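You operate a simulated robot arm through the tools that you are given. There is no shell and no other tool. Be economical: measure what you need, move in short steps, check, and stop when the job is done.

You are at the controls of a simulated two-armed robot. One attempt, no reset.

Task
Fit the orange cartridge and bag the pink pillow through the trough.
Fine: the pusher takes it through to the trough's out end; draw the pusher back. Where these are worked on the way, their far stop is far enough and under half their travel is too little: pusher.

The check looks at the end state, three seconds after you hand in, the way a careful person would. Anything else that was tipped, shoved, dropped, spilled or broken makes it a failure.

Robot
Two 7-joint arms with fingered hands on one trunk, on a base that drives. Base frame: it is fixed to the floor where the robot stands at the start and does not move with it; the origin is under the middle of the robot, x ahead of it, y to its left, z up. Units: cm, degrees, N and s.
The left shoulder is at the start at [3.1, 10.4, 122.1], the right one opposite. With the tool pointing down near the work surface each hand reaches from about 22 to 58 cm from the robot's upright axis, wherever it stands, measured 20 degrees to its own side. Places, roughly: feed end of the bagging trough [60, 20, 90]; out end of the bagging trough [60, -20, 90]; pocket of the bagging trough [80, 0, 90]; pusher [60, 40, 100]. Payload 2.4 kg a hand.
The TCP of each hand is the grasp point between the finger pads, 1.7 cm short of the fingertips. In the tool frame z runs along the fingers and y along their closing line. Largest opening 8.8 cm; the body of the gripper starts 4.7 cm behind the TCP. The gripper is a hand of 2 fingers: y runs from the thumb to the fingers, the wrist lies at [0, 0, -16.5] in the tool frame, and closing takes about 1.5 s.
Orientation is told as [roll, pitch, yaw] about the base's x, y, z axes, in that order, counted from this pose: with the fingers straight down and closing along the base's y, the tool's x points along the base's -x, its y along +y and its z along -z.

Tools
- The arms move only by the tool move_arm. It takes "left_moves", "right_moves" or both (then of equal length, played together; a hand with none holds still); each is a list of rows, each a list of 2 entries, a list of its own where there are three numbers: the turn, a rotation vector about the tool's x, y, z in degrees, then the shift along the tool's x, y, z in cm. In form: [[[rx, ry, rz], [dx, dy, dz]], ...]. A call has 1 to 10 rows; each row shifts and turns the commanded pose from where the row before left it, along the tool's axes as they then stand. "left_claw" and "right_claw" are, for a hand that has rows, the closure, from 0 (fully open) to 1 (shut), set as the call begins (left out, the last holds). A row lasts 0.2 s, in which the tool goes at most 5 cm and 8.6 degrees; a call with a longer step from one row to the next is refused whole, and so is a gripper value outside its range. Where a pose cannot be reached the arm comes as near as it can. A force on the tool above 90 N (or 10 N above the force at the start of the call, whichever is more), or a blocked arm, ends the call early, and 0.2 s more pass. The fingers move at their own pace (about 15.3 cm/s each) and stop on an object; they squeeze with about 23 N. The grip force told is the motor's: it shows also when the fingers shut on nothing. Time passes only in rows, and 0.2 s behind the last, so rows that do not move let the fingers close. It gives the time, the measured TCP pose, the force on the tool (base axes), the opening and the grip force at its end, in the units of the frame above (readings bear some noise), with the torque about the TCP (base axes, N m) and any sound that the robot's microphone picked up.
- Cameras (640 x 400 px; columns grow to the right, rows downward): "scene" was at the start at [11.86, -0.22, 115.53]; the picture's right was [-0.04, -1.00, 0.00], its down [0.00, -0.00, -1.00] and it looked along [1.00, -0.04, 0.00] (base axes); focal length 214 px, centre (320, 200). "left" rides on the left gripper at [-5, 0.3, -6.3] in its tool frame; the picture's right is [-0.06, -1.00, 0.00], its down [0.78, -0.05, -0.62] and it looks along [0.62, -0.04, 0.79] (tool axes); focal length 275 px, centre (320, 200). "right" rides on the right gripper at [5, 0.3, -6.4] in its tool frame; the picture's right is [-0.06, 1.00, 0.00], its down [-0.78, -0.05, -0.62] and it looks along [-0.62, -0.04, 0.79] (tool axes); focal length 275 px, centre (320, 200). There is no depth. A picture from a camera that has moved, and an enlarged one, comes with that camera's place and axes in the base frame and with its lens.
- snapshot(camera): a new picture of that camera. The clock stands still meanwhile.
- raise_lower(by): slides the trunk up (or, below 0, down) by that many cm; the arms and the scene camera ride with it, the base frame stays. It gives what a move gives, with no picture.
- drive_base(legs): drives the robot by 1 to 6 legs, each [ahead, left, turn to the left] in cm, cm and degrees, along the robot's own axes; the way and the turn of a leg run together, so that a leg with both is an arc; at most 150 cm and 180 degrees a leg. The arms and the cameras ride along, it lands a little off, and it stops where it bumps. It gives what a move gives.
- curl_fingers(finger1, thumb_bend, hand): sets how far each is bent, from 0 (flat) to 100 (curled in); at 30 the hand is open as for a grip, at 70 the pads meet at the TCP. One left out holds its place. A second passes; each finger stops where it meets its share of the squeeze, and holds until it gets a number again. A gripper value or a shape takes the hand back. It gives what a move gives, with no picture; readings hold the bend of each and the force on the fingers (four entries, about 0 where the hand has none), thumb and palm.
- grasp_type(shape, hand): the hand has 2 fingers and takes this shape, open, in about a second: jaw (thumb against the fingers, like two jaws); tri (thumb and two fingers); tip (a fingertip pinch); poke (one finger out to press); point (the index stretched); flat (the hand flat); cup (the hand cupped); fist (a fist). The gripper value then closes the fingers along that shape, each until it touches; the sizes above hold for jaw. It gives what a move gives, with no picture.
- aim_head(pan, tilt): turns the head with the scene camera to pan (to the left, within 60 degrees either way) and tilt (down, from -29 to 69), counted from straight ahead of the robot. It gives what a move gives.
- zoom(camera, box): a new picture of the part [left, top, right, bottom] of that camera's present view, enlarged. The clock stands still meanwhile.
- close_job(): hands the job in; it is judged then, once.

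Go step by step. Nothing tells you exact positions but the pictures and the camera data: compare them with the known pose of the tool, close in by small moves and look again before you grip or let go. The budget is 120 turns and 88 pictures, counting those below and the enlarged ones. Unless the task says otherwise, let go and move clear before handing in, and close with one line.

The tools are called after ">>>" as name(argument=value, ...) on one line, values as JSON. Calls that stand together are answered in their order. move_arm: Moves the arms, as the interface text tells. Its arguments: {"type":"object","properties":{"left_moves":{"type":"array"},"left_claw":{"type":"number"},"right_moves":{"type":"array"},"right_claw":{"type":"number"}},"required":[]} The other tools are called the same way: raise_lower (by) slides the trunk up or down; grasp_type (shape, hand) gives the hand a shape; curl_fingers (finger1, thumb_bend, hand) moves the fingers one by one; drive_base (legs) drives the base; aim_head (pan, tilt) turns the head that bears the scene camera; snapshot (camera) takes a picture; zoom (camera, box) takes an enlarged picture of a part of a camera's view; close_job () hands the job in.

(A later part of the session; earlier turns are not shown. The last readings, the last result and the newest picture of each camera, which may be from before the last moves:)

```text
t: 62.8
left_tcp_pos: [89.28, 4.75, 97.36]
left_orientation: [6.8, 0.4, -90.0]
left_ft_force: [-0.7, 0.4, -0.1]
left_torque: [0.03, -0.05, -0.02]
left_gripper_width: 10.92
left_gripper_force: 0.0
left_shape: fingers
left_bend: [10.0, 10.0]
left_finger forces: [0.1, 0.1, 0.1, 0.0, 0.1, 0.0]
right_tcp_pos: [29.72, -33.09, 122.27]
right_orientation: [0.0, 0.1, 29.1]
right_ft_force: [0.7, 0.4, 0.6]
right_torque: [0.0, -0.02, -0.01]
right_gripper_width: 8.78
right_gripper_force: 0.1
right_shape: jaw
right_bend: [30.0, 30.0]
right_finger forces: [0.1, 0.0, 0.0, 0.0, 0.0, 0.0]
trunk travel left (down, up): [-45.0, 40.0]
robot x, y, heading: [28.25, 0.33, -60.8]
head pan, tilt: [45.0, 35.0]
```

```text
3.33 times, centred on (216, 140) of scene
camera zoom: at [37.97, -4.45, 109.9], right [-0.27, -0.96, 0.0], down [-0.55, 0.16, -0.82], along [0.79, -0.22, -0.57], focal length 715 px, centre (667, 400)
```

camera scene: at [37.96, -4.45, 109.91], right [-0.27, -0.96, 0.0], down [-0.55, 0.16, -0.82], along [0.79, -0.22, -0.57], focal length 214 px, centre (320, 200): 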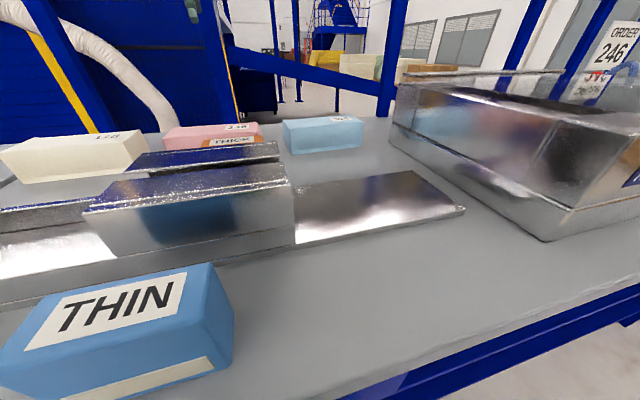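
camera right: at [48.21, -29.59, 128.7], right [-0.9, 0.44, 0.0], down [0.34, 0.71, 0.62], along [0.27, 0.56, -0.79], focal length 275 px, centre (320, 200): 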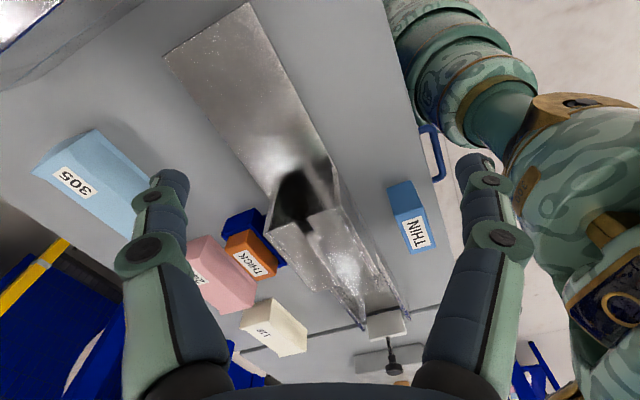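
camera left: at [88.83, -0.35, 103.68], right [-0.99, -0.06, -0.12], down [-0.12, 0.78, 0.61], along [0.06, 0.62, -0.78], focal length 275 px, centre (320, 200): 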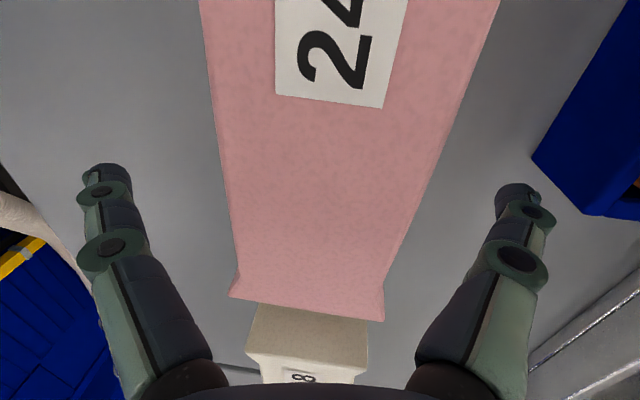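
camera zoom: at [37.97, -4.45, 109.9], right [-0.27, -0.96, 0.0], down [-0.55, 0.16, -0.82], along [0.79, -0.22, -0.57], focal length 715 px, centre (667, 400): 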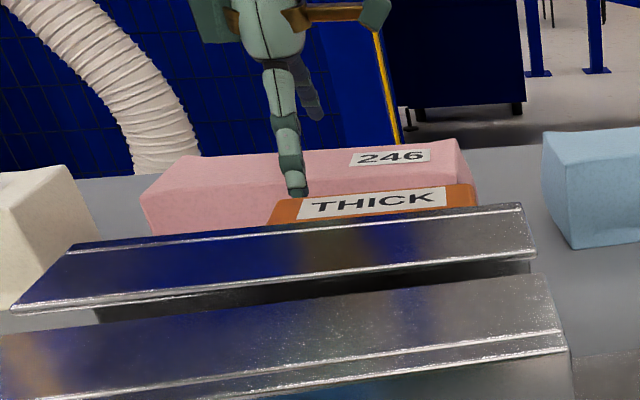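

Fingers straddle the pillow with good clearance; descend and close.

>>> move_arm(left_moves=[[[0, 0, 0], [0, -0.24, 1.9]], [[0, 0, 0], [0, -0.22, 1.8]], [[0, 0, 0], [0, 0, 0]]])

>>> move_arm(left_moves=[[[0, 0, 0], [0, 0, 0]], [[0, 0, 0], [0, 0, 0]], [[0, 0, 0], [0, 0, 0]], [[0, 0, 0], [0, 0, 0]], [[0, 0, 0], [0, 0, 0]], [[0, 0, 0], [0, 0, 0]], [[0, 0, 0], [0, 0, 0]], [[0, 0, 0], [0, 0, 0]]], left_claw=1)

>>> snapshot(camera="left")

```text
t: 63.6
left_tcp_pos: [89.16, 4.63, 93.82]
left_orientation: [7.1, 0.4, -90.0]
left_ft_force: [-3.0, -0.1, 15.2]
left_torque: [0.04, 0.16, 0.0]
left_gripper_width: 11.82
left_gripper_force: 7.5
left_shape: fingers
left_bend: [7.0, 0.0]
left_finger forces: [4.4, 0.1, 0.0, 0.1, 9.3, 0.1]
right_tcp_pos: [29.49, -33.01, 122.31]
right_orientation: [0.0, 0.0, 29.0]
right_ft_force: [-0.7, -0.8, 0.8]
right_torque: [0.01, 0.04, -0.02]
right_gripper_width: 8.8
right_gripper_force: 0.1
right_shape: jaw
right_bend: [30.0, 30.0]
right_finger forces: [0.1, 0.1, 0.0, 0.0, 0.0, 0.0]
trunk travel left (down, up): [-45.0, 40.0]
robot x, y, heading: [28.39, 0.37, -60.8]
head pan, tilt: [45.0, 35.0]
```

```text
t: 65.4
left_tcp_pos: [89.28, 4.57, 93.82]
left_orientation: [7.1, 0.4, -89.9]
left_ft_force: [13.4, 0.4, 33.3]
left_torque: [0.01, 0.0, -0.11]
left_gripper_width: 6.56
left_gripper_force: 22.7
left_shape: jaw
left_bend: [70.0, 60.0]
left_finger forces: [52.7, 0.0, 0.0, 0.0, 33.9, 0.0]
right_tcp_pos: [29.53, -32.99, 122.25]
right_orientation: [0.0, 0.0, 29.1]
right_ft_force: [0.1, -0.7, -0.1]
right_torque: [-0.02, -0.05, -0.01]
right_gripper_width: 8.79
right_gripper_force: 0.1
right_shape: jaw
right_bend: [30.0, 30.0]
right_finger forces: [0.1, 0.0, 0.1, 0.0, 0.0, 0.1]
trunk travel left (down, up): [-45.0, 40.0]
robot x, y, heading: [27.88, -0.01, -61.0]
head pan, tilt: [45.0, 35.0]
```

```text
36 pictures are left
camera left: at [88.76, -0.48, 100.03], right [-0.99, -0.06, -0.12], down [-0.12, 0.78, 0.61], along [0.06, 0.62, -0.78], focal length 275 px, centre (320, 200)
```

left: 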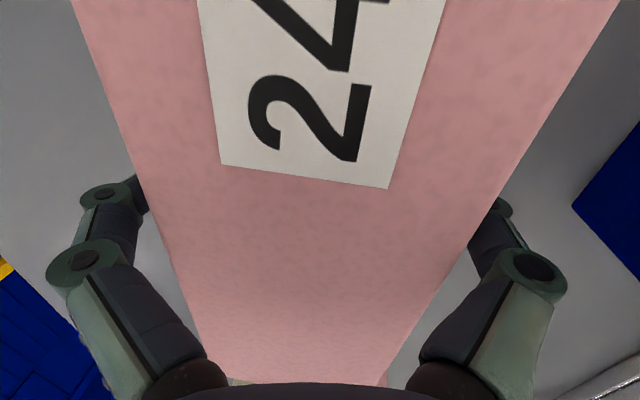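

Gripped at 6.56 cm; the fingertips pressed the table a bit. I'll lift slowly.

>>> move_arm(left_moves=[[[0, 0, 0], [0, 0.06, -0.5]], [[0, 0, 0], [0, 0.06, -0.5]], [[0, 0, 0], [0, 0.12, -1]], [[0, 0, 0], [0, 0.24, -2]], [[0, 0, 0], [0, 0, 0]]])

>>> zoom(camera="scene", box=[120, 80, 312, 200])

>>> snapshot(camera="left")

```text
t: 66.6
left_tcp_pos: [88.98, 4.69, 97.84]
left_orientation: [6.8, 0.5, -90.0]
left_ft_force: [-0.7, -0.4, -0.2]
left_torque: [0.0, -0.01, 0.0]
left_gripper_width: 6.48
left_gripper_force: 22.7
left_shape: jaw
left_bend: [71.0, 59.0]
left_finger forces: [34.1, 0.0, 0.0, 0.0, 33.4, 0.0]
right_tcp_pos: [29.7, -33.2, 122.34]
right_orientation: [0.0, 0.1, 29.1]
right_ft_force: [-0.6, -0.4, -0.8]
right_torque: [-0.02, -0.01, -0.01]
right_gripper_width: 8.82
right_gripper_force: 0.1
right_shape: jaw
right_bend: [30.0, 30.0]
right_finger forces: [0.0, 0.0, 0.0, 0.1, 0.1, 0.0]
trunk travel left (down, up): [-45.0, 40.0]
robot x, y, heading: [28.2, 0.11, -60.8]
head pan, tilt: [45.0, 35.0]
```

```text
3.33 times, centred on (216, 140) of scene
camera zoom: at [37.96, -4.45, 109.9], right [-0.27, -0.96, 0.0], down [-0.55, 0.16, -0.82], along [0.79, -0.22, -0.57], focal length 715 px, centre (667, 400)
```

zoom: 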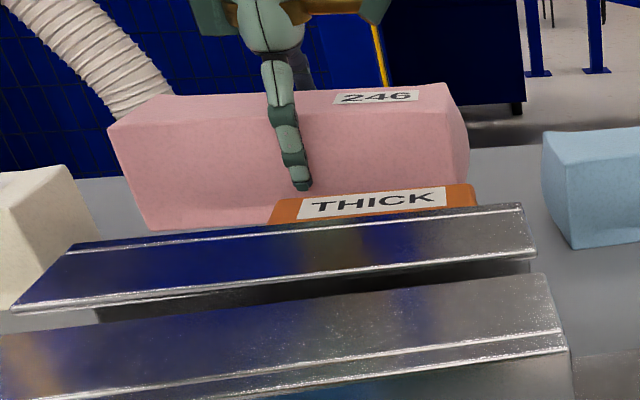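

```text
34 pictures are left
camera left: at [88.62, -0.44, 104.06], right [-0.99, -0.06, -0.12], down [-0.12, 0.78, 0.62], along [0.06, 0.62, -0.78], focal length 275 px, centre (320, 200)
```

left: 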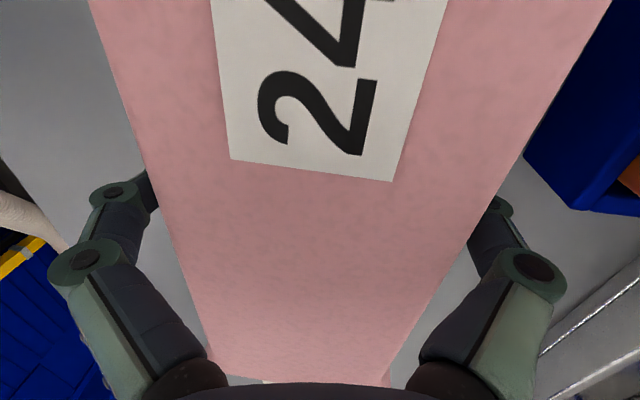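

Pillow is held and light. I'll lift it well clear, level the hand and bring it back inward.

>>> move_arm(left_moves=[[[0, 0, 0], [0, 0.4, -4]], [[0, 0, 0], [0, 0.4, -4]], [[0, 0, 0], [0, 0, -4]], [[0, 0, 0], [0, -0.5, -2]], [[7, 0, 0], [0, -2, 0]], [[0, 0, 0], [-1, -4, 0]], [[0, 0, 0], [-1.5, -4, 0]], [[0, 0, 0], [-1.5, -4, 0]], [[0, 0, 0], [-1.5, -4, 0]], [[0, 0, 0], [-1.5, -4, 0]]])

>>> move_arm(left_moves=[[[0, 0, 0], [-1.5, -4, 0]], [[0, 0, 0], [0, -3, 0]], [[0, 0, 0], [0, 0, 0]]])

>>> snapshot(camera="scene")

```text
t: 68.8
left_tcp_pos: [65.58, -2.44, 111.61]
left_orientation: [0.0, 0.5, -90.0]
left_ft_force: [-1.0, -0.5, 0.2]
left_torque: [0.03, 0.0, 0.0]
left_gripper_width: 6.47
left_gripper_force: 23.2
left_shape: jaw
left_bend: [71.0, 59.0]
left_finger forces: [32.2, 0.0, 0.0, 0.0, 30.8, 0.0]
right_tcp_pos: [29.72, -33.15, 122.13]
right_orientation: [0.0, 0.1, 29.2]
right_ft_force: [-0.2, 0.2, 0.5]
right_torque: [0.01, 0.02, -0.06]
right_gripper_width: 8.8
right_gripper_force: 0.1
right_shape: jaw
right_bend: [30.0, 30.0]
right_finger forces: [0.0, 0.0, 0.1, 0.0, 0.1, 0.0]
trunk travel left (down, up): [-45.0, 40.0]
robot x, y, heading: [27.83, 0.26, -60.8]
head pan, tilt: [45.0, 35.0]
```

```text
t: 69.6
left_tcp_pos: [61.1, -5.55, 112.37]
left_orientation: [-0.2, 0.5, -89.9]
left_ft_force: [-0.2, 0.5, -0.5]
left_torque: [0.03, -0.01, 0.01]
left_gripper_width: 6.5
left_gripper_force: 23.1
left_shape: jaw
left_bend: [71.0, 59.0]
left_finger forces: [32.2, 0.0, 0.0, 0.0, 30.7, 0.0]
left hand out of reach, approached as far as the arm can: row 1, 2
right_tcp_pos: [29.68, -33.18, 122.28]
right_orientation: [-0.1, 0.1, 29.0]
right_ft_force: [-0.3, 0.2, 0.0]
right_torque: [-0.01, -0.01, 0.02]
right_gripper_width: 8.79
right_gripper_force: 0.1
right_shape: jaw
right_bend: [30.0, 30.0]
right_finger forces: [0.0, 0.1, 0.1, 0.0, 0.0, 0.1]
trunk travel left (down, up): [-45.0, 40.0]
robot x, y, heading: [28.1, 0.18, -60.8]
head pan, tilt: [45.0, 35.0]
```

```text
33 pictures are left
camera scene: at [37.97, -4.45, 109.9], right [-0.27, -0.96, 0.0], down [-0.55, 0.16, -0.82], along [0.79, -0.22, -0.57], focal length 214 px, centre (320, 200)
```

scene: 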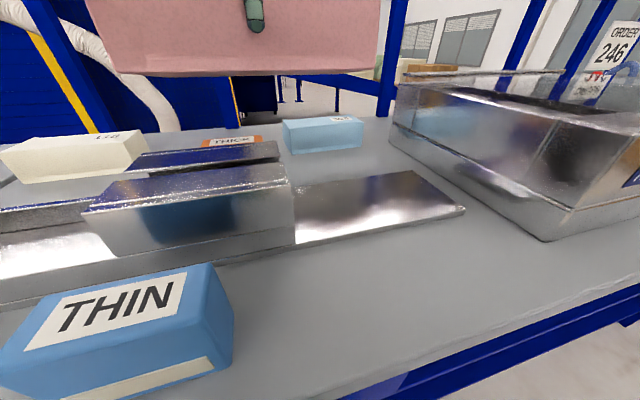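

>>> drive_base(legs=[[0, 0, 46]])

>>> move_arm(left_moves=[[[0, 0, 8], [0, 0, 0]], [[0, 0, 8], [0, 0, 0]], [[0, 0, 8], [0, 0, 0]], [[0, 0, 8], [0, 0, 0]], [[0, 0, 8], [0, 0, 0]], [[0, 0, 6], [0, 0, 0]]])

>>> aim_head(pan=35, tilt=35)

>>> snapshot(camera="scene")

```text
t: 72.1
left_tcp_pos: [54.98, 20.33, 112.49]
left_orientation: [-0.1, 0.6, -43.4]
left_ft_force: [0.2, -1.1, -0.5]
left_torque: [-0.01, 0.02, 0.02]
left_gripper_width: 6.45
left_gripper_force: 23.4
left_shape: jaw
left_bend: [71.0, 59.0]
left_finger forces: [32.0, 0.1, 0.1, 0.1, 30.6, 0.0]
right_tcp_pos: [53.5, -21.42, 122.23]
right_orientation: [0.0, 0.1, 75.8]
right_ft_force: [-0.6, 0.4, -0.4]
right_torque: [0.01, 0.01, 0.0]
right_gripper_width: 8.78
right_gripper_force: 0.0
right_shape: jaw
right_bend: [30.0, 30.0]
right_finger forces: [0.0, 0.0, 0.0, 0.0, 0.0, 0.1]
trunk travel left (down, up): [-45.0, 40.0]
robot x, y, heading: [27.96, 0.21, -14.0]
head pan, tilt: [45.0, 35.0]
```

```text
t: 73.5
left_tcp_pos: [55.1, 20.39, 112.47]
left_orientation: [-0.4, 0.3, -89.6]
left_ft_force: [0.6, 0.8, -0.3]
left_torque: [-0.03, 0.02, 0.03]
left_gripper_width: 6.49
left_gripper_force: 23.1
left_shape: jaw
left_bend: [71.0, 59.0]
left_finger forces: [31.9, 0.0, 0.0, 0.0, 30.6, 0.0]
right_tcp_pos: [53.58, -21.48, 122.26]
right_orientation: [0.0, 0.1, 75.7]
right_ft_force: [0.6, 0.8, -0.5]
right_torque: [0.02, 0.02, 0.02]
right_gripper_width: 8.8
right_gripper_force: 0.1
right_shape: jaw
right_bend: [30.0, 30.0]
right_finger forces: [0.1, 0.1, 0.0, 0.0, 0.0, 0.0]
trunk travel left (down, up): [-45.0, 40.0]
robot x, y, heading: [28.01, 0.05, -14.2]
head pan, tilt: [45.0, 35.0]
```

```text
t: 74.2
left_tcp_pos: [54.95, 20.28, 112.43]
left_orientation: [-0.4, 0.2, -89.3]
left_ft_force: [-0.4, -0.3, -0.3]
left_torque: [0.0, -0.01, -0.03]
left_gripper_width: 6.48
left_gripper_force: 23.4
left_shape: jaw
left_bend: [71.0, 59.0]
left_finger forces: [32.0, 0.0, 0.1, 0.1, 30.5, 0.0]
right_tcp_pos: [53.51, -21.44, 122.32]
right_orientation: [0.1, 0.1, 75.7]
right_ft_force: [0.7, -1.2, 0.5]
right_torque: [0.03, -0.01, 0.05]
right_gripper_width: 8.79
right_gripper_force: 0.1
right_shape: jaw
right_bend: [30.0, 30.0]
right_finger forces: [0.0, 0.1, 0.0, 0.1, 0.0, 0.0]
trunk travel left (down, up): [-45.0, 40.0]
robot x, y, heading: [28.2, 0.22, -14.0]
head pan, tilt: [35.0, 35.0]
```

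```text
32 pictures are left
camera scene: at [39.11, 2.91, 109.9], right [0.36, -0.93, 0.0], down [-0.54, -0.2, -0.82], along [0.77, 0.29, -0.57], focal length 214 px, centre (320, 200)
```

scene: 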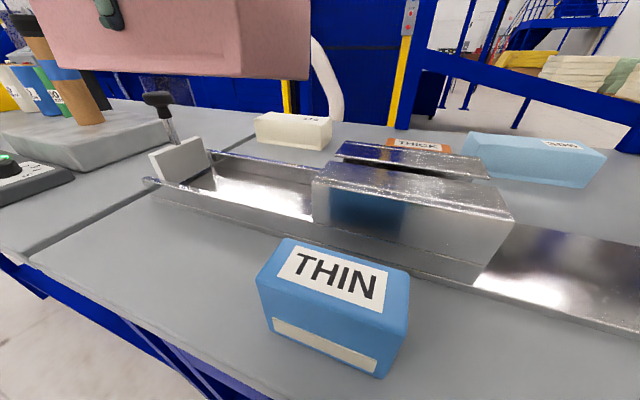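

Pillow is oriented along y again. Zooming on the feed channel to measure it.

>>> zoom(camera="scene", box=[130, 85, 354, 225])

>>> snapshot(camera="left")

>>> snapshot(camera="right")

```text
2.86 times, centred on (242, 155) of scene
camera zoom: at [39.11, 2.91, 109.9], right [0.36, -0.93, 0.0], down [-0.54, -0.2, -0.82], along [0.77, 0.29, -0.57], focal length 613 px, centre (543, 329)
```

zoom: 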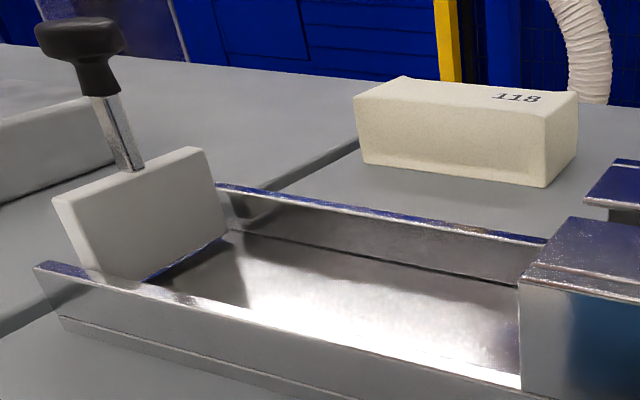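

```text
30 pictures are left
camera left: at [55.42, 15.21, 118.67], right [-1.0, -0.07, 0.01], down [-0.05, 0.78, 0.62], along [-0.05, 0.62, -0.78], focal length 275 px, centre (320, 200)
```

left: 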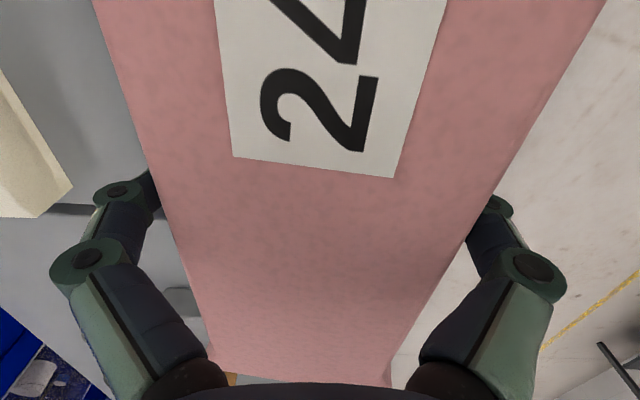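

```text
29 pictures are left
camera right: at [52.02, -26.16, 128.7], right [-0.95, 0.3, 0.0], down [0.24, 0.75, 0.62], along [0.19, 0.59, -0.79], focal length 275 px, centre (320, 200)
```

right: 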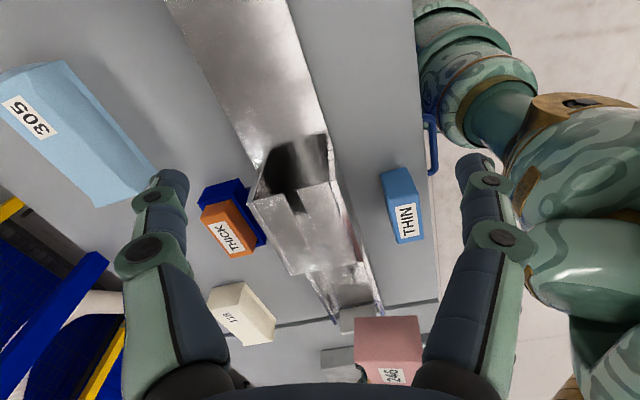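

The channel spans x≈57.3–69.2 (centre 63.2) with walls to 93.7, the pusher face is at y≈37, and the hood mouth at y≈10.6. I'll place the pillow centred at (63.2, 23).

>>> move_arm(left_moves=[[[0, 0, 0.7], [0.9, 2.7, 0]], [[0, 0, 0], [0.9, 2.7, 2]], [[0, 0, 0], [0.9, 2.8, 3]], [[0, 0, 0], [0, 0, 4.5]], [[0, 0, 0], [0, 0, 4]], [[0, 0, 0], [0, 0, 0]]])

>>> snapshot(camera="scene")

>>> snapshot(camera="left")

```text
t: 75.6
left_tcp_pos: [63.0, 23.08, 98.76]
left_orientation: [-0.3, 0.3, -90.1]
left_ft_force: [-0.2, 0.3, -0.2]
left_torque: [-0.01, 0.04, 0.02]
left_gripper_width: 6.48
left_gripper_force: 23.0
left_shape: jaw
left_bend: [71.0, 59.0]
left_finger forces: [31.3, 0.0, 0.0, 0.0, 30.1, 0.0]
right_tcp_pos: [53.54, -21.47, 122.31]
right_orientation: [0.0, 0.1, 75.8]
right_ft_force: [0.5, -1.0, 0.1]
right_torque: [-0.01, -0.01, -0.01]
right_gripper_width: 8.8
right_gripper_force: 0.1
right_shape: jaw
right_bend: [30.0, 30.0]
right_finger forces: [0.1, 0.0, 0.0, 0.1, 0.0, 0.0]
trunk travel left (down, up): [-45.0, 40.0]
robot x, y, heading: [28.16, 0.49, -14.3]
head pan, tilt: [35.0, 35.0]
```

```text
28 pictures are left
camera scene: at [39.12, 2.91, 109.9], right [0.36, -0.93, 0.0], down [-0.54, -0.2, -0.82], along [0.77, 0.29, -0.57], focal length 214 px, centre (320, 200)
```

scene: 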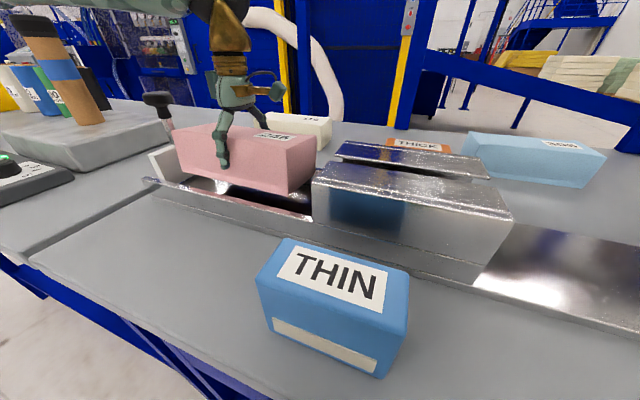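

```text
27 pictures are left
camera left: at [63.4, 17.99, 105.05], right [-1.0, -0.06, 0.01], down [-0.04, 0.78, 0.62], along [-0.04, 0.62, -0.78], focal length 275 px, centre (320, 200)
```

left: 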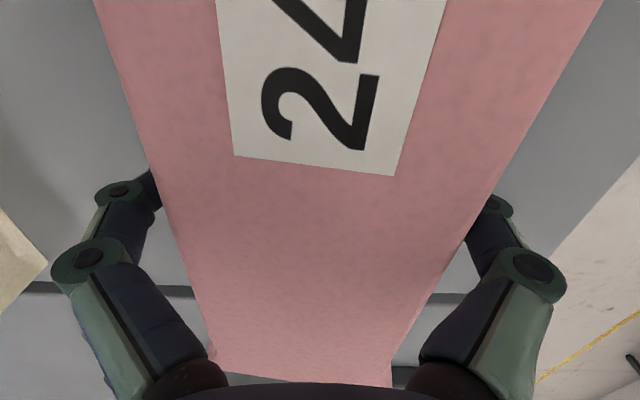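

>>> move_arm(left_moves=[[[0, 0, 0], [0, 0.2, 1.5]], [[0, 0, 0], [0, 0, 1.5]], [[0, 0, 0], [0, 0, 0]]])

>>> zoom(camera="scene", box=[130, 85, 354, 225])

```text
t: 76.4
left_tcp_pos: [63.1, 22.99, 95.73]
left_orientation: [-0.4, 0.3, -90.1]
left_ft_force: [-0.7, -0.3, 5.3]
left_torque: [-0.01, -0.18, 0.01]
left_gripper_width: 6.49
left_gripper_force: 23.1
left_shape: jaw
left_bend: [71.0, 59.0]
left_finger forces: [30.7, 0.1, 0.0, 0.0, 30.4, 0.0]
right_tcp_pos: [53.44, -21.37, 122.21]
right_orientation: [-0.1, 0.1, 75.8]
right_ft_force: [0.7, 0.3, 0.1]
right_torque: [-0.01, -0.01, 0.01]
right_gripper_width: 8.78
right_gripper_force: 0.0
right_shape: jaw
right_bend: [30.0, 30.0]
right_finger forces: [0.0, 0.1, 0.0, 0.1, 0.0, 0.0]
trunk travel left (down, up): [-45.0, 40.0]
robot x, y, heading: [28.25, 0.57, -14.1]
head pan, tilt: [35.0, 35.0]
```

```text
2.86 times, centred on (242, 155) of scene
camera zoom: at [39.07, 2.9, 109.92], right [0.36, -0.93, 0.0], down [-0.54, -0.2, -0.82], along [0.77, 0.29, -0.57], focal length 613 px, centre (543, 329)
```

zoom: 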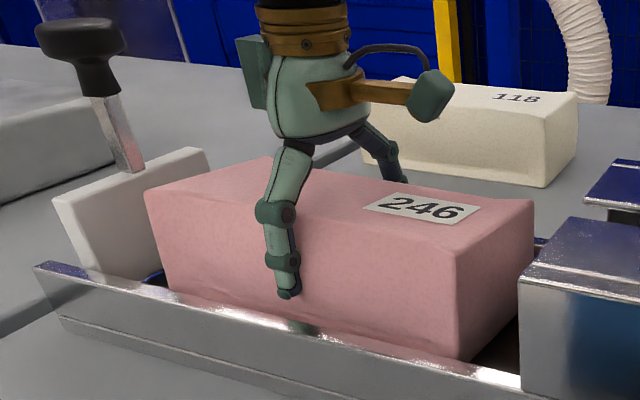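

The pillow sits between the walls and its back edge touches the floor. Release and rise.

>>> move_arm(left_moves=[[[0, 0, 0], [0, 0, 0]], [[0, 0, 0], [0, 0, 0]], [[0, 0, 0], [0, 0, 0]], [[0, 0, 0], [0, 0, 0]], [[0, 0, 0], [0, 0, 0]], [[0, 0, 0], [0, 0, -2]], [[0, 0, 0], [0, 0, -4]], [[0, 0, 0], [0, 0, -5]], [[0, 0, 0], [0, 0, -5]]], left_claw=0)

>>> snapshot(camera="left")

>>> zoom(camera="scene", box=[130, 85, 354, 225])

```text
t: 78.4
left_tcp_pos: [63.57, 22.9, 112.04]
left_orientation: [-0.5, 0.3, -90.0]
left_ft_force: [0.1, -1.0, -0.3]
left_torque: [-0.01, 0.0, -0.01]
left_gripper_width: 8.79
left_gripper_force: 0.1
left_shape: jaw
left_bend: [30.0, 30.0]
left_finger forces: [0.0, 0.0, 0.0, 0.0, 0.1, 0.0]
right_tcp_pos: [53.57, -21.49, 122.27]
right_orientation: [0.0, -0.1, 75.9]
right_ft_force: [0.5, 0.7, 0.7]
right_torque: [0.02, 0.03, 0.01]
right_gripper_width: 8.78
right_gripper_force: 0.1
right_shape: jaw
right_bend: [30.0, 30.0]
right_finger forces: [0.0, 0.1, 0.1, 0.1, 0.0, 0.1]
trunk travel left (down, up): [-45.0, 40.0]
robot x, y, heading: [28.09, -0.03, -14.4]
head pan, tilt: [35.0, 35.0]
```

```text
25 pictures are left
camera left: at [63.9, 17.69, 118.23], right [-1.0, -0.06, 0.01], down [-0.04, 0.78, 0.62], along [-0.04, 0.62, -0.78], focal length 275 px, centre (320, 200)
```

left: 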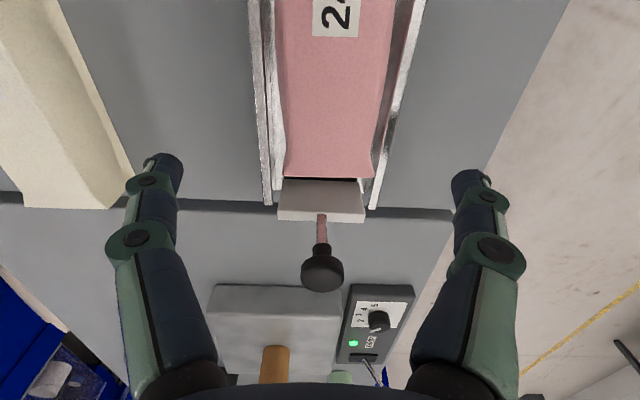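

```text
2.86 times, centred on (242, 155) of scene
camera zoom: at [39.13, 2.89, 109.9], right [0.36, -0.93, 0.0], down [-0.54, -0.2, -0.82], along [0.77, 0.29, -0.57], focal length 613 px, centre (543, 329)
```

zoom: 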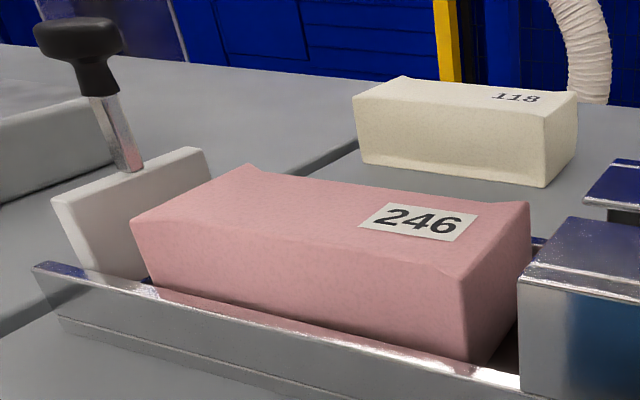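

The pillow lies neatly in the channel. The knob is at about (62.6, 37, 103.5); I'll bring the left hand above it.

>>> move_arm(left_moves=[[[0, 0, 0], [3.6, -0.25, 0]], [[0, 0, 0], [3.5, -0.25, 0]], [[0, 0, 0], [3.5, -0.25, 0]], [[0, 0, 0], [3.5, -0.2, 0]], [[0, 0, 0], [0, 0, 0]]])

>>> snapshot(camera="left")

>>> zoom(camera="scene", box=[80, 40, 336, 200])

```text
t: 79.6
left_tcp_pos: [62.62, 37.27, 112.09]
left_orientation: [-0.3, 0.2, -90.0]
left_ft_force: [-0.2, 0.9, 0.0]
left_torque: [0.0, -0.04, -0.01]
left_gripper_width: 8.83
left_gripper_force: 0.1
left_shape: jaw
left_bend: [30.0, 30.0]
left_finger forces: [0.0, 0.0, 0.0, 0.0, 0.0, 0.1]
right_tcp_pos: [53.51, -21.38, 122.29]
right_orientation: [0.0, 0.1, 75.8]
right_ft_force: [0.6, -0.2, -0.1]
right_torque: [0.0, 0.01, 0.02]
right_gripper_width: 8.8
right_gripper_force: 0.1
right_shape: jaw
right_bend: [30.0, 30.0]
right_finger forces: [0.0, 0.1, 0.0, 0.0, 0.0, 0.0]
trunk travel left (down, up): [-45.0, 40.0]
robot x, y, heading: [28.31, 0.12, -14.0]
head pan, tilt: [35.0, 35.0]
```

```text
23 pictures are left
camera left: at [63.01, 32.07, 118.34], right [-1.0, -0.06, 0.01], down [-0.04, 0.78, 0.62], along [-0.04, 0.62, -0.78], focal length 275 px, centre (320, 200)
```

left: 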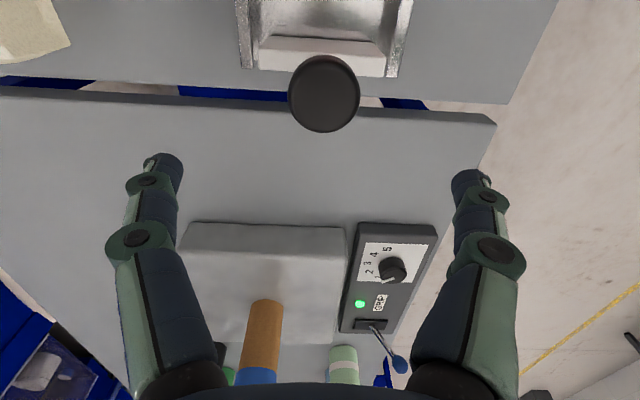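

```text
2.50 times, centred on (208, 120) of scene
camera zoom: at [39.11, 2.9, 109.9], right [0.36, -0.93, 0.0], down [-0.54, -0.2, -0.82], along [0.77, 0.29, -0.57], focal length 536 px, centre (600, 400)
```

zoom: 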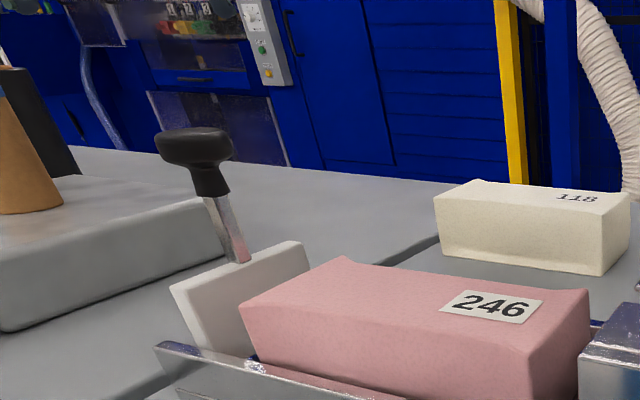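

>>> move_arm(left_moves=[[[0, 0, 0], [-0.75, -0.1, 3]], [[0, 0, 0], [0, 0, 3]], [[0, 0, 0], [0, 0, 2.8]], [[0, 0, 0], [0, 0, 0]]])

>>> move_arm(left_moves=[[[0, 0, 0], [0, 0, 0]], [[0, 0, 0], [0, 0, 0]], [[0, 0, 0], [0, 0, 0]], [[0, 0, 0], [0, 0, 0]], [[0, 0, 0], [0, 0, 0]], [[0, 0, 0], [0, 0, 0]], [[0, 0, 0], [0, 0, 0]]], left_claw=1)

>>> zoom(camera="scene", box=[80, 40, 336, 200])

```text
t: 80.6
left_tcp_pos: [62.23, 36.5, 103.2]
left_orientation: [-0.4, 0.3, -90.1]
left_ft_force: [-0.9, 0.0, -0.5]
left_torque: [-0.01, 0.04, -0.03]
left_gripper_width: 8.78
left_gripper_force: 0.0
left_shape: jaw
left_bend: [30.0, 30.0]
left_finger forces: [0.0, 0.1, 0.0, 0.0, 0.0, 0.1]
right_tcp_pos: [53.43, -21.39, 122.34]
right_orientation: [0.0, 0.1, 75.8]
right_ft_force: [-0.3, -0.3, 0.2]
right_torque: [0.0, -0.02, 0.02]
right_gripper_width: 8.81
right_gripper_force: 0.2
right_shape: jaw
right_bend: [30.0, 30.0]
right_finger forces: [0.1, 0.1, 0.0, 0.1, 0.0, 0.1]
trunk travel left (down, up): [-45.0, 40.0]
robot x, y, heading: [28.09, 0.41, -14.1]
head pan, tilt: [35.0, 35.0]
```

```text
t: 82.2
left_tcp_pos: [62.32, 36.38, 103.14]
left_orientation: [-0.5, 0.2, -90.1]
left_ft_force: [-1.1, -3.8, -3.7]
left_torque: [-0.02, -0.17, 0.01]
left_gripper_width: 1.17
left_gripper_force: 23.0
left_shape: jaw
left_bend: [73.0, 71.0]
left_finger forces: [20.4, 0.0, 0.0, 0.0, 22.5, 0.1]
right_tcp_pos: [53.5, -21.46, 122.19]
right_orientation: [0.0, 0.0, 75.8]
right_ft_force: [-0.2, 0.1, -0.5]
right_torque: [0.0, 0.03, 0.01]
right_gripper_width: 8.8
right_gripper_force: 0.1
right_shape: jaw
right_bend: [30.0, 30.0]
right_finger forces: [0.1, 0.0, 0.0, 0.0, 0.0, 0.0]
trunk travel left (down, up): [-45.0, 40.0]
robot x, y, heading: [27.83, 0.37, -14.1]
head pan, tilt: [35.0, 35.0]
```

```text
2.50 times, centred on (208, 120) of scene
camera zoom: at [39.11, 2.89, 109.9], right [0.36, -0.93, 0.0], down [-0.54, -0.2, -0.82], along [0.77, 0.29, -0.57], focal length 536 px, centre (600, 400)
```

zoom: 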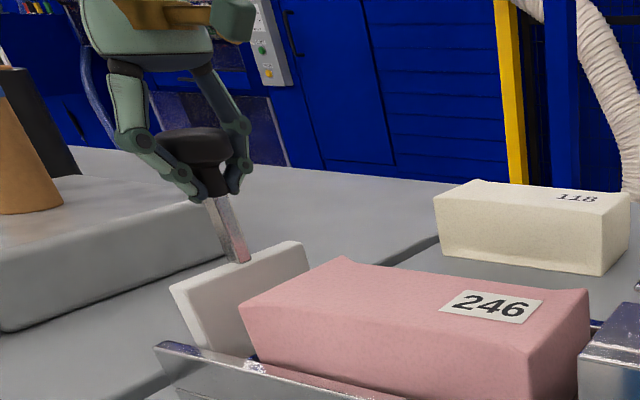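

The knob's stem is gripped. Pushing along -y gently.

>>> move_arm(left_moves=[[[0, 0, 0], [-0.8, 0, 0]], [[0, 0, 0], [-1.2, 0, 0]], [[0, 0, 0], [-1.5, 0, 0]], [[0, 0, 0], [-1.5, 0, 0]], [[0, 0, 0], [-1.5, 0, 0]], [[0, 0, 0], [-1.5, 0, 0]], [[0, 0, 0], [-1.5, 0, 0]], [[0, 0, 0], [-1.5, 0, 0]], [[0, 0, 0], [-1.5, 0, 0]], [[0, 0, 0], [0, 0, 0]]])

>>> snapshot(camera="scene")

```text
t: 84.4
left_tcp_pos: [62.3, 23.71, 102.97]
left_orientation: [-0.4, 0.3, -90.1]
left_ft_force: [-1.5, 0.0, 9.2]
left_torque: [-0.03, -0.05, 0.0]
left_gripper_width: 1.24
left_gripper_force: 22.8
left_shape: jaw
left_bend: [73.0, 71.0]
left_finger forces: [23.0, 0.1, 0.2, 0.1, 25.1, 0.0]
right_tcp_pos: [53.44, -21.58, 122.3]
right_orientation: [0.0, 0.1, 75.9]
right_ft_force: [-0.9, 0.3, -0.1]
right_torque: [-0.01, 0.03, -0.01]
right_gripper_width: 8.77
right_gripper_force: 0.1
right_shape: jaw
right_bend: [30.0, 30.0]
right_finger forces: [0.0, 0.0, 0.0, 0.0, 0.1, 0.0]
trunk travel left (down, up): [-45.0, 40.0]
robot x, y, heading: [28.32, 0.24, -14.2]
head pan, tilt: [35.0, 35.0]
```

```text
20 pictures are left
camera scene: at [39.04, 2.88, 109.92], right [0.36, -0.93, 0.0], down [-0.54, -0.2, -0.82], along [0.77, 0.29, -0.57], focal length 214 px, centre (320, 200)
```

scene: 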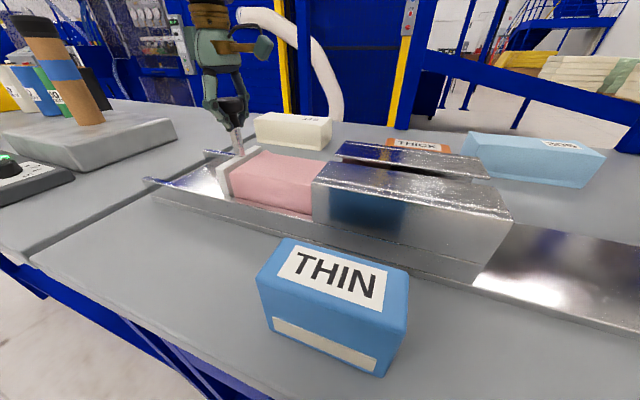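

>>> move_arm(left_moves=[[[0, 0, 0], [-1.5, 0, -0.1]], [[0, 0, 0], [-1.5, 0, 0]], [[0, 0, 0], [-1.5, 0, 0]], [[0, 0, 0], [-1.5, 0, 0]], [[0, 0, 0], [-1.5, 0, 0]], [[0, 0, 0], [-1.5, 0, 0]], [[0, 0, 0], [-1.5, 0, 0]], [[0, 0, 0], [-1.5, 0, 0]], [[0, 0, 0], [-1.5, 0, 0]], [[0, 0, 0], [0, 0, 0]]])

>>> snapshot(camera="scene")

```text
t: 86.6
left_tcp_pos: [62.32, 10.33, 103.15]
left_orientation: [-0.4, 0.3, -90.1]
left_ft_force: [-2.9, 0.1, 3.5]
left_torque: [-0.02, 0.01, 0.02]
left_gripper_width: 1.22
left_gripper_force: 23.3
left_shape: jaw
left_bend: [73.0, 71.0]
left_finger forces: [21.6, 0.0, 0.1, 0.0, 25.0, 0.0]
right_tcp_pos: [53.45, -21.52, 122.23]
right_orientation: [0.0, 0.1, 75.8]
right_ft_force: [-1.3, 0.0, 0.5]
right_torque: [-0.02, -0.02, 0.0]
right_gripper_width: 8.77
right_gripper_force: 0.0
right_shape: jaw
right_bend: [30.0, 30.0]
right_finger forces: [0.0, 0.0, 0.0, 0.0, 0.1, 0.0]
trunk travel left (down, up): [-45.0, 40.0]
robot x, y, heading: [28.2, 0.04, -14.0]
head pan, tilt: [35.0, 35.0]
```

```text
19 pictures are left
camera scene: at [39.05, 2.89, 109.92], right [0.36, -0.93, 0.0], down [-0.54, -0.2, -0.82], along [0.77, 0.29, -0.57], focal length 214 px, centre (320, 200)
```

scene: 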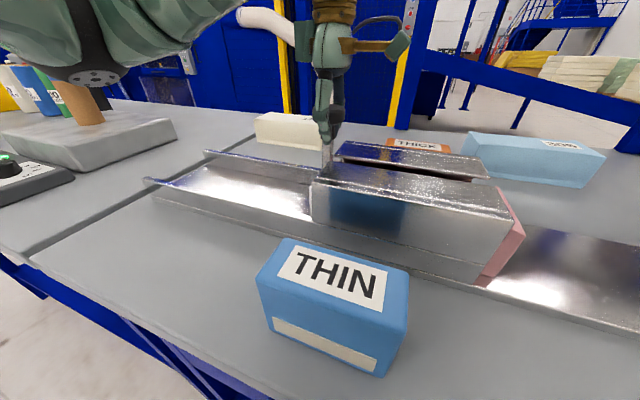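

>>> move_arm(left_moves=[[[0, 0, 0], [-1, 0, 0]], [[0, 0, 0], [-1.5, 0, 0]], [[0, 0, 0], [-1.5, 0, 0]], [[0, 0, 0], [-1.5, 0, 0]], [[0, 0, 0], [-1.5, 0, 0]], [[0, 0, 0], [-1.5, 0, 0]], [[0, 0, 0], [-1.5, 0, 0]], [[0, 0, 0], [0, 0, 0]]], right_moves=[[[0, 0, 0], [1, 2, 0]], [[0, 0, 0], [1, 2, 0]], [[0, 0, 0], [1, 2, 0]], [[0, 0, 0], [1, 1, 0]], [[0, 0, 0], [1, 0, 0]], [[0, 0, 0], [0, 0, 0]], [[0, 0, 0], [0, 0, 0]], [[0, 0, 0], [0, 0, 0]]])

>>> snapshot(camera="scene")

```text
t: 88.4
left_tcp_pos: [62.26, 0.51, 103.19]
left_orientation: [-0.6, 0.4, -90.0]
left_ft_force: [1.0, 0.0, -2.0]
left_torque: [-0.01, -0.11, -0.04]
left_gripper_width: 1.16
left_gripper_force: 23.0
left_shape: jaw
left_bend: [73.0, 71.0]
left_finger forces: [19.7, 0.0, 0.0, 0.0, 19.3, 0.0]
right_tcp_pos: [45.38, -24.47, 122.15]
right_orientation: [0.0, 0.0, 75.8]
right_ft_force: [-0.4, 0.0, 0.2]
right_torque: [-0.01, 0.02, 0.02]
right_gripper_width: 8.8
right_gripper_force: 0.1
right_shape: jaw
right_bend: [30.0, 30.0]
right_finger forces: [0.0, 0.1, 0.0, 0.0, 0.0, 0.0]
trunk travel left (down, up): [-45.0, 40.0]
robot x, y, heading: [28.37, 0.89, -14.3]
head pan, tilt: [35.0, 35.0]
```

```text
18 pictures are left
camera scene: at [39.13, 2.89, 109.9], right [0.36, -0.93, 0.0], down [-0.54, -0.2, -0.82], along [0.77, 0.29, -0.57], focal length 214 px, centre (320, 200)
```

scene: 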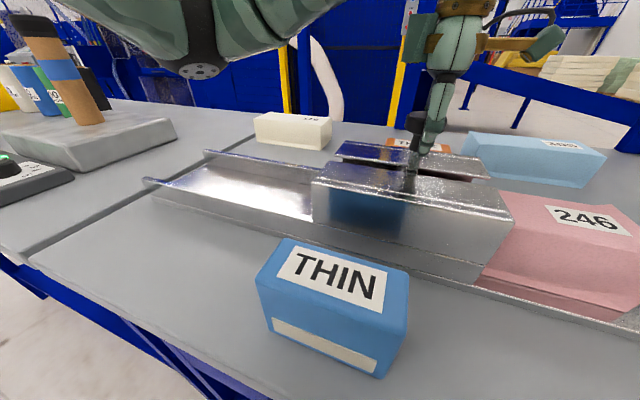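

>>> move_arm(left_moves=[[[0, 0, 0], [-1, 0, 0]], [[0, 0, 0], [-1, 0, 0]], [[0, 0, 0], [-1, 0, 0]], [[0, 0, 0], [-1, 0, 0]], [[0, 0, 0], [0, 0, 0]]])

>>> aim_head(pan=0, tilt=35)

>>> snapshot(camera="scene")

```text
t: 89.6
left_tcp_pos: [62.21, -3.67, 103.08]
left_orientation: [-0.6, 0.1, -90.1]
left_ft_force: [2.3, 0.0, 2.7]
left_torque: [-0.02, -0.11, 0.0]
left_gripper_width: 1.16
left_gripper_force: 22.7
left_shape: jaw
left_bend: [73.0, 72.0]
left_finger forces: [20.8, 0.0, 0.1, 0.1, 18.7, 0.1]
right_tcp_pos: [45.44, -24.61, 122.31]
right_orientation: [-0.1, 0.1, 75.8]
right_ft_force: [0.5, 0.0, 0.4]
right_torque: [0.0, 0.0, -0.03]
right_gripper_width: 8.82
right_gripper_force: 0.1
right_shape: jaw
right_bend: [30.0, 30.0]
right_finger forces: [0.0, 0.0, 0.1, 0.0, 0.0, 0.0]
trunk travel left (down, up): [-45.0, 40.0]
robot x, y, heading: [28.16, 0.6, -14.2]
head pan, tilt: [35.0, 35.0]
```

```text
t: 90.6
left_tcp_pos: [62.16, -3.71, 103.05]
left_orientation: [-0.4, 0.2, -90.0]
left_ft_force: [2.0, -0.6, 3.4]
left_torque: [-0.06, -0.13, -0.04]
left_gripper_width: 1.19
left_gripper_force: 23.1
left_shape: jaw
left_bend: [73.0, 72.0]
left_finger forces: [21.4, 0.1, 0.0, 0.0, 18.9, 0.0]
right_tcp_pos: [45.62, -24.65, 122.26]
right_orientation: [0.0, 0.1, 75.8]
right_ft_force: [-0.2, -0.1, -0.3]
right_torque: [0.05, 0.01, 0.02]
right_gripper_width: 8.77
right_gripper_force: 0.0
right_shape: jaw
right_bend: [30.0, 30.0]
right_finger forces: [0.1, 0.1, 0.0, 0.0, 0.0, 0.0]
trunk travel left (down, up): [-45.0, 40.0]
robot x, y, heading: [28.41, 0.17, -14.2]
head pan, tilt: [0.0, 35.0]
```

```text
17 pictures are left
camera scene: at [39.44, -2.39, 109.9], right [-0.24, -0.97, 0.0], down [-0.56, 0.14, -0.82], along [0.79, -0.2, -0.57], focal length 214 px, centre (320, 200)
```

scene: 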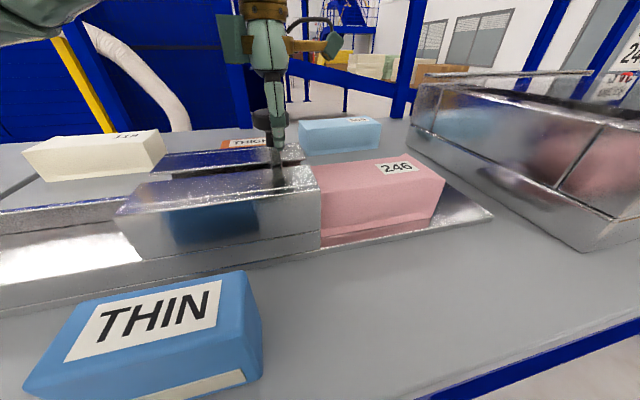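

>>> move_arm(left_moves=[[[0, 0, 0], [-0.8, 0, 0]], [[0, 0, 0], [-0.8, 0, 0]], [[0, 0, 0], [-0.8, 0, 0]], [[0, 0, 0], [-0.6, 0, 0]], [[0, 0, 0], [0, 0, 0]]])

>>> snapshot(camera="scene")

```text
t: 91.8
left_tcp_pos: [62.12, -6.6, 103.07]
left_orientation: [-0.5, 0.2, -90.1]
left_ft_force: [0.9, 0.4, 4.9]
left_torque: [-0.01, -0.07, -0.02]
left_gripper_width: 1.17
left_gripper_force: 22.8
left_shape: jaw
left_bend: [73.0, 71.0]
left_finger forces: [20.5, 0.2, 0.0, 0.0, 19.1, 0.0]
right_tcp_pos: [45.52, -24.53, 122.24]
right_orientation: [-0.1, 0.1, 75.8]
right_ft_force: [-0.2, 0.3, 0.4]
right_torque: [-0.01, 0.03, -0.03]
right_gripper_width: 8.79
right_gripper_force: 0.1
right_shape: jaw
right_bend: [30.0, 30.0]
right_finger forces: [0.0, 0.0, 0.1, 0.0, 0.1, 0.1]
trunk travel left (down, up): [-45.0, 40.0]
robot x, y, heading: [27.89, 0.06, -14.2]
head pan, tilt: [0.0, 35.0]
```

```text
16 pictures are left
camera scene: at [39.41, -2.38, 109.91], right [-0.24, -0.97, 0.0], down [-0.56, 0.14, -0.82], along [0.79, -0.2, -0.57], focal length 214 px, centre (320, 200)
```

scene: 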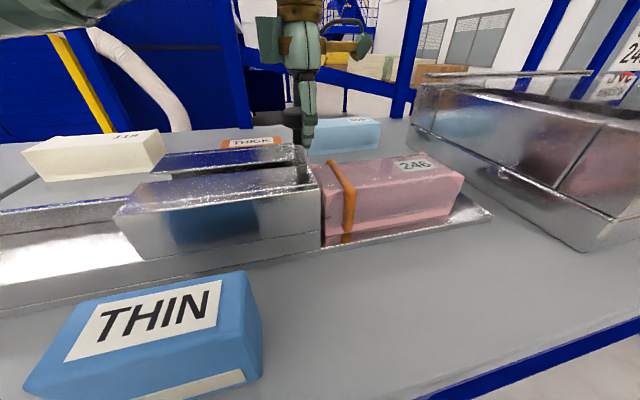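

The pillow has come out bagged with the orange band. I'll nudge 1 cm more to see whether the stop is there.

>>> move_arm(left_moves=[[[0, 0, 0], [-0.5, 0, 0]], [[0, 0, 0], [-0.5, 0, 0]], [[0, 0, 0], [0, 0, 0]]])

>>> snapshot(camera="scene")

```text
t: 92.6
left_tcp_pos: [62.09, -7.77, 103.04]
left_orientation: [-0.5, 0.3, -90.1]
left_ft_force: [0.1, 0.1, 0.0]
left_torque: [-0.01, -0.01, 0.0]
left_gripper_width: 0.81
left_gripper_force: 22.8
left_shape: jaw
left_bend: [76.0, 74.0]
left_finger forces: [0.1, 0.0, 0.0, 0.0, 0.0, 0.0]
right_tcp_pos: [45.41, -24.76, 122.16]
right_orientation: [0.0, 0.0, 75.9]
right_ft_force: [0.4, -0.3, -0.1]
right_torque: [-0.03, 0.01, 0.01]
right_gripper_width: 8.79
right_gripper_force: 0.0
right_shape: jaw
right_bend: [30.0, 30.0]
right_finger forces: [0.0, 0.0, 0.1, 0.0, 0.1, 0.0]
trunk travel left (down, up): [-45.0, 40.0]
robot x, y, heading: [27.99, 0.45, -14.0]
head pan, tilt: [0.0, 35.0]
```

```text
15 pictures are left
camera scene: at [39.42, -2.46, 109.9], right [-0.24, -0.97, 0.0], down [-0.56, 0.14, -0.82], along [0.79, -0.2, -0.57], focal length 214 px, centre (320, 200)
```

scene: 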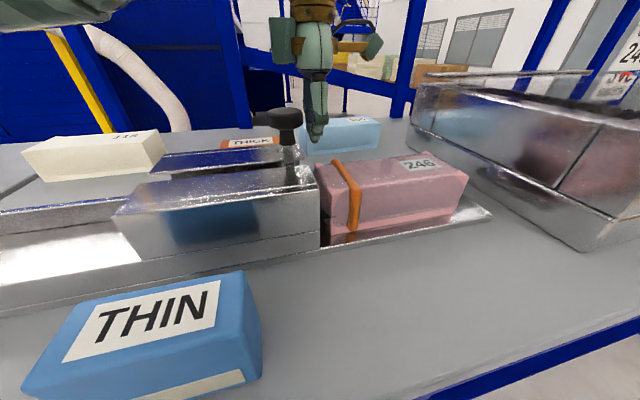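

The fingers slid off because the pusher reached its far stop (knob at about y -4.7). I'll rise, open, and regrip the knob to draw it back.

>>> move_arm(left_moves=[[[0, 0, 0], [-1, 0, -4]], [[0, 0, 0], [0, 0, -4]], [[0, 0, 0], [1, 0, 0]], [[0, 0, 0], [2.8, 0.3, 0]]])

>>> move_arm(left_moves=[[[0, 0, 0], [0, 0, 0]], [[0, 0, 0], [0, 0, 0]], [[0, 0, 0], [0, 0, 0]], [[0, 0, 0], [0, 0, 0]], [[0, 0, 0], [0, 0, 0]]], left_claw=0)

>>> snapshot(camera="left")

```text
t: 93.6
left_tcp_pos: [62.59, -4.7, 111.21]
left_orientation: [-0.5, 0.3, -90.2]
left_ft_force: [0.0, 0.5, -0.1]
left_torque: [0.0, -0.01, -0.01]
left_gripper_width: 0.78
left_gripper_force: 22.9
left_shape: jaw
left_bend: [76.0, 74.0]
left_finger forces: [0.0, 0.0, 0.0, 0.0, 0.1, 0.0]
right_tcp_pos: [45.56, -24.51, 122.29]
right_orientation: [0.0, 0.0, 75.8]
right_ft_force: [0.1, -0.6, -0.7]
right_torque: [0.0, 0.0, 0.0]
right_gripper_width: 8.78
right_gripper_force: 0.0
right_shape: jaw
right_bend: [30.0, 30.0]
right_finger forces: [0.1, 0.0, 0.0, 0.1, 0.0, 0.1]
trunk travel left (down, up): [-45.0, 40.0]
robot x, y, heading: [28.21, 0.49, -14.0]
head pan, tilt: [0.0, 35.0]
```

```text
t: 94.8
left_tcp_pos: [62.47, -4.69, 111.07]
left_orientation: [-0.5, 0.3, -90.2]
left_ft_force: [-0.4, 0.4, -0.3]
left_torque: [-0.02, 0.0, 0.0]
left_gripper_width: 8.8
left_gripper_force: 0.1
left_shape: jaw
left_bend: [30.0, 30.0]
left_finger forces: [0.0, 0.0, 0.0, 0.0, 0.0, 0.1]
right_tcp_pos: [45.54, -24.52, 122.18]
right_orientation: [0.0, 0.0, 75.8]
right_ft_force: [0.9, -0.4, 0.3]
right_torque: [-0.02, -0.02, -0.05]
right_gripper_width: 8.78
right_gripper_force: 0.0
right_shape: jaw
right_bend: [30.0, 30.0]
right_finger forces: [0.0, 0.0, 0.0, 0.1, 0.1, 0.0]
trunk travel left (down, up): [-45.0, 40.0]
robot x, y, heading: [27.96, 0.26, -13.9]
head pan, tilt: [0.0, 35.0]
```

```text
14 pictures are left
camera left: at [62.87, -9.8, 117.37], right [-1.0, -0.06, 0.01], down [-0.04, 0.78, 0.62], along [-0.04, 0.62, -0.78], focal length 275 px, centre (320, 200)
```

left: 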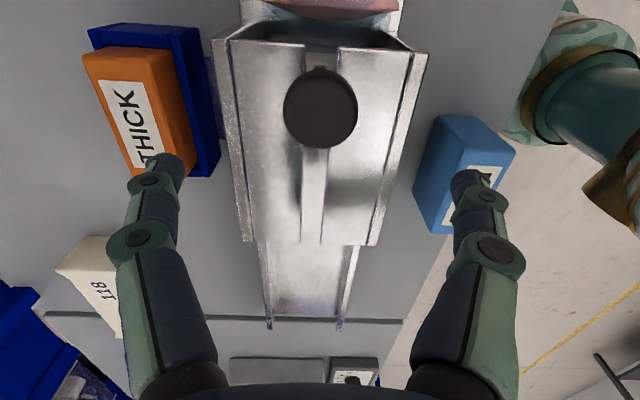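

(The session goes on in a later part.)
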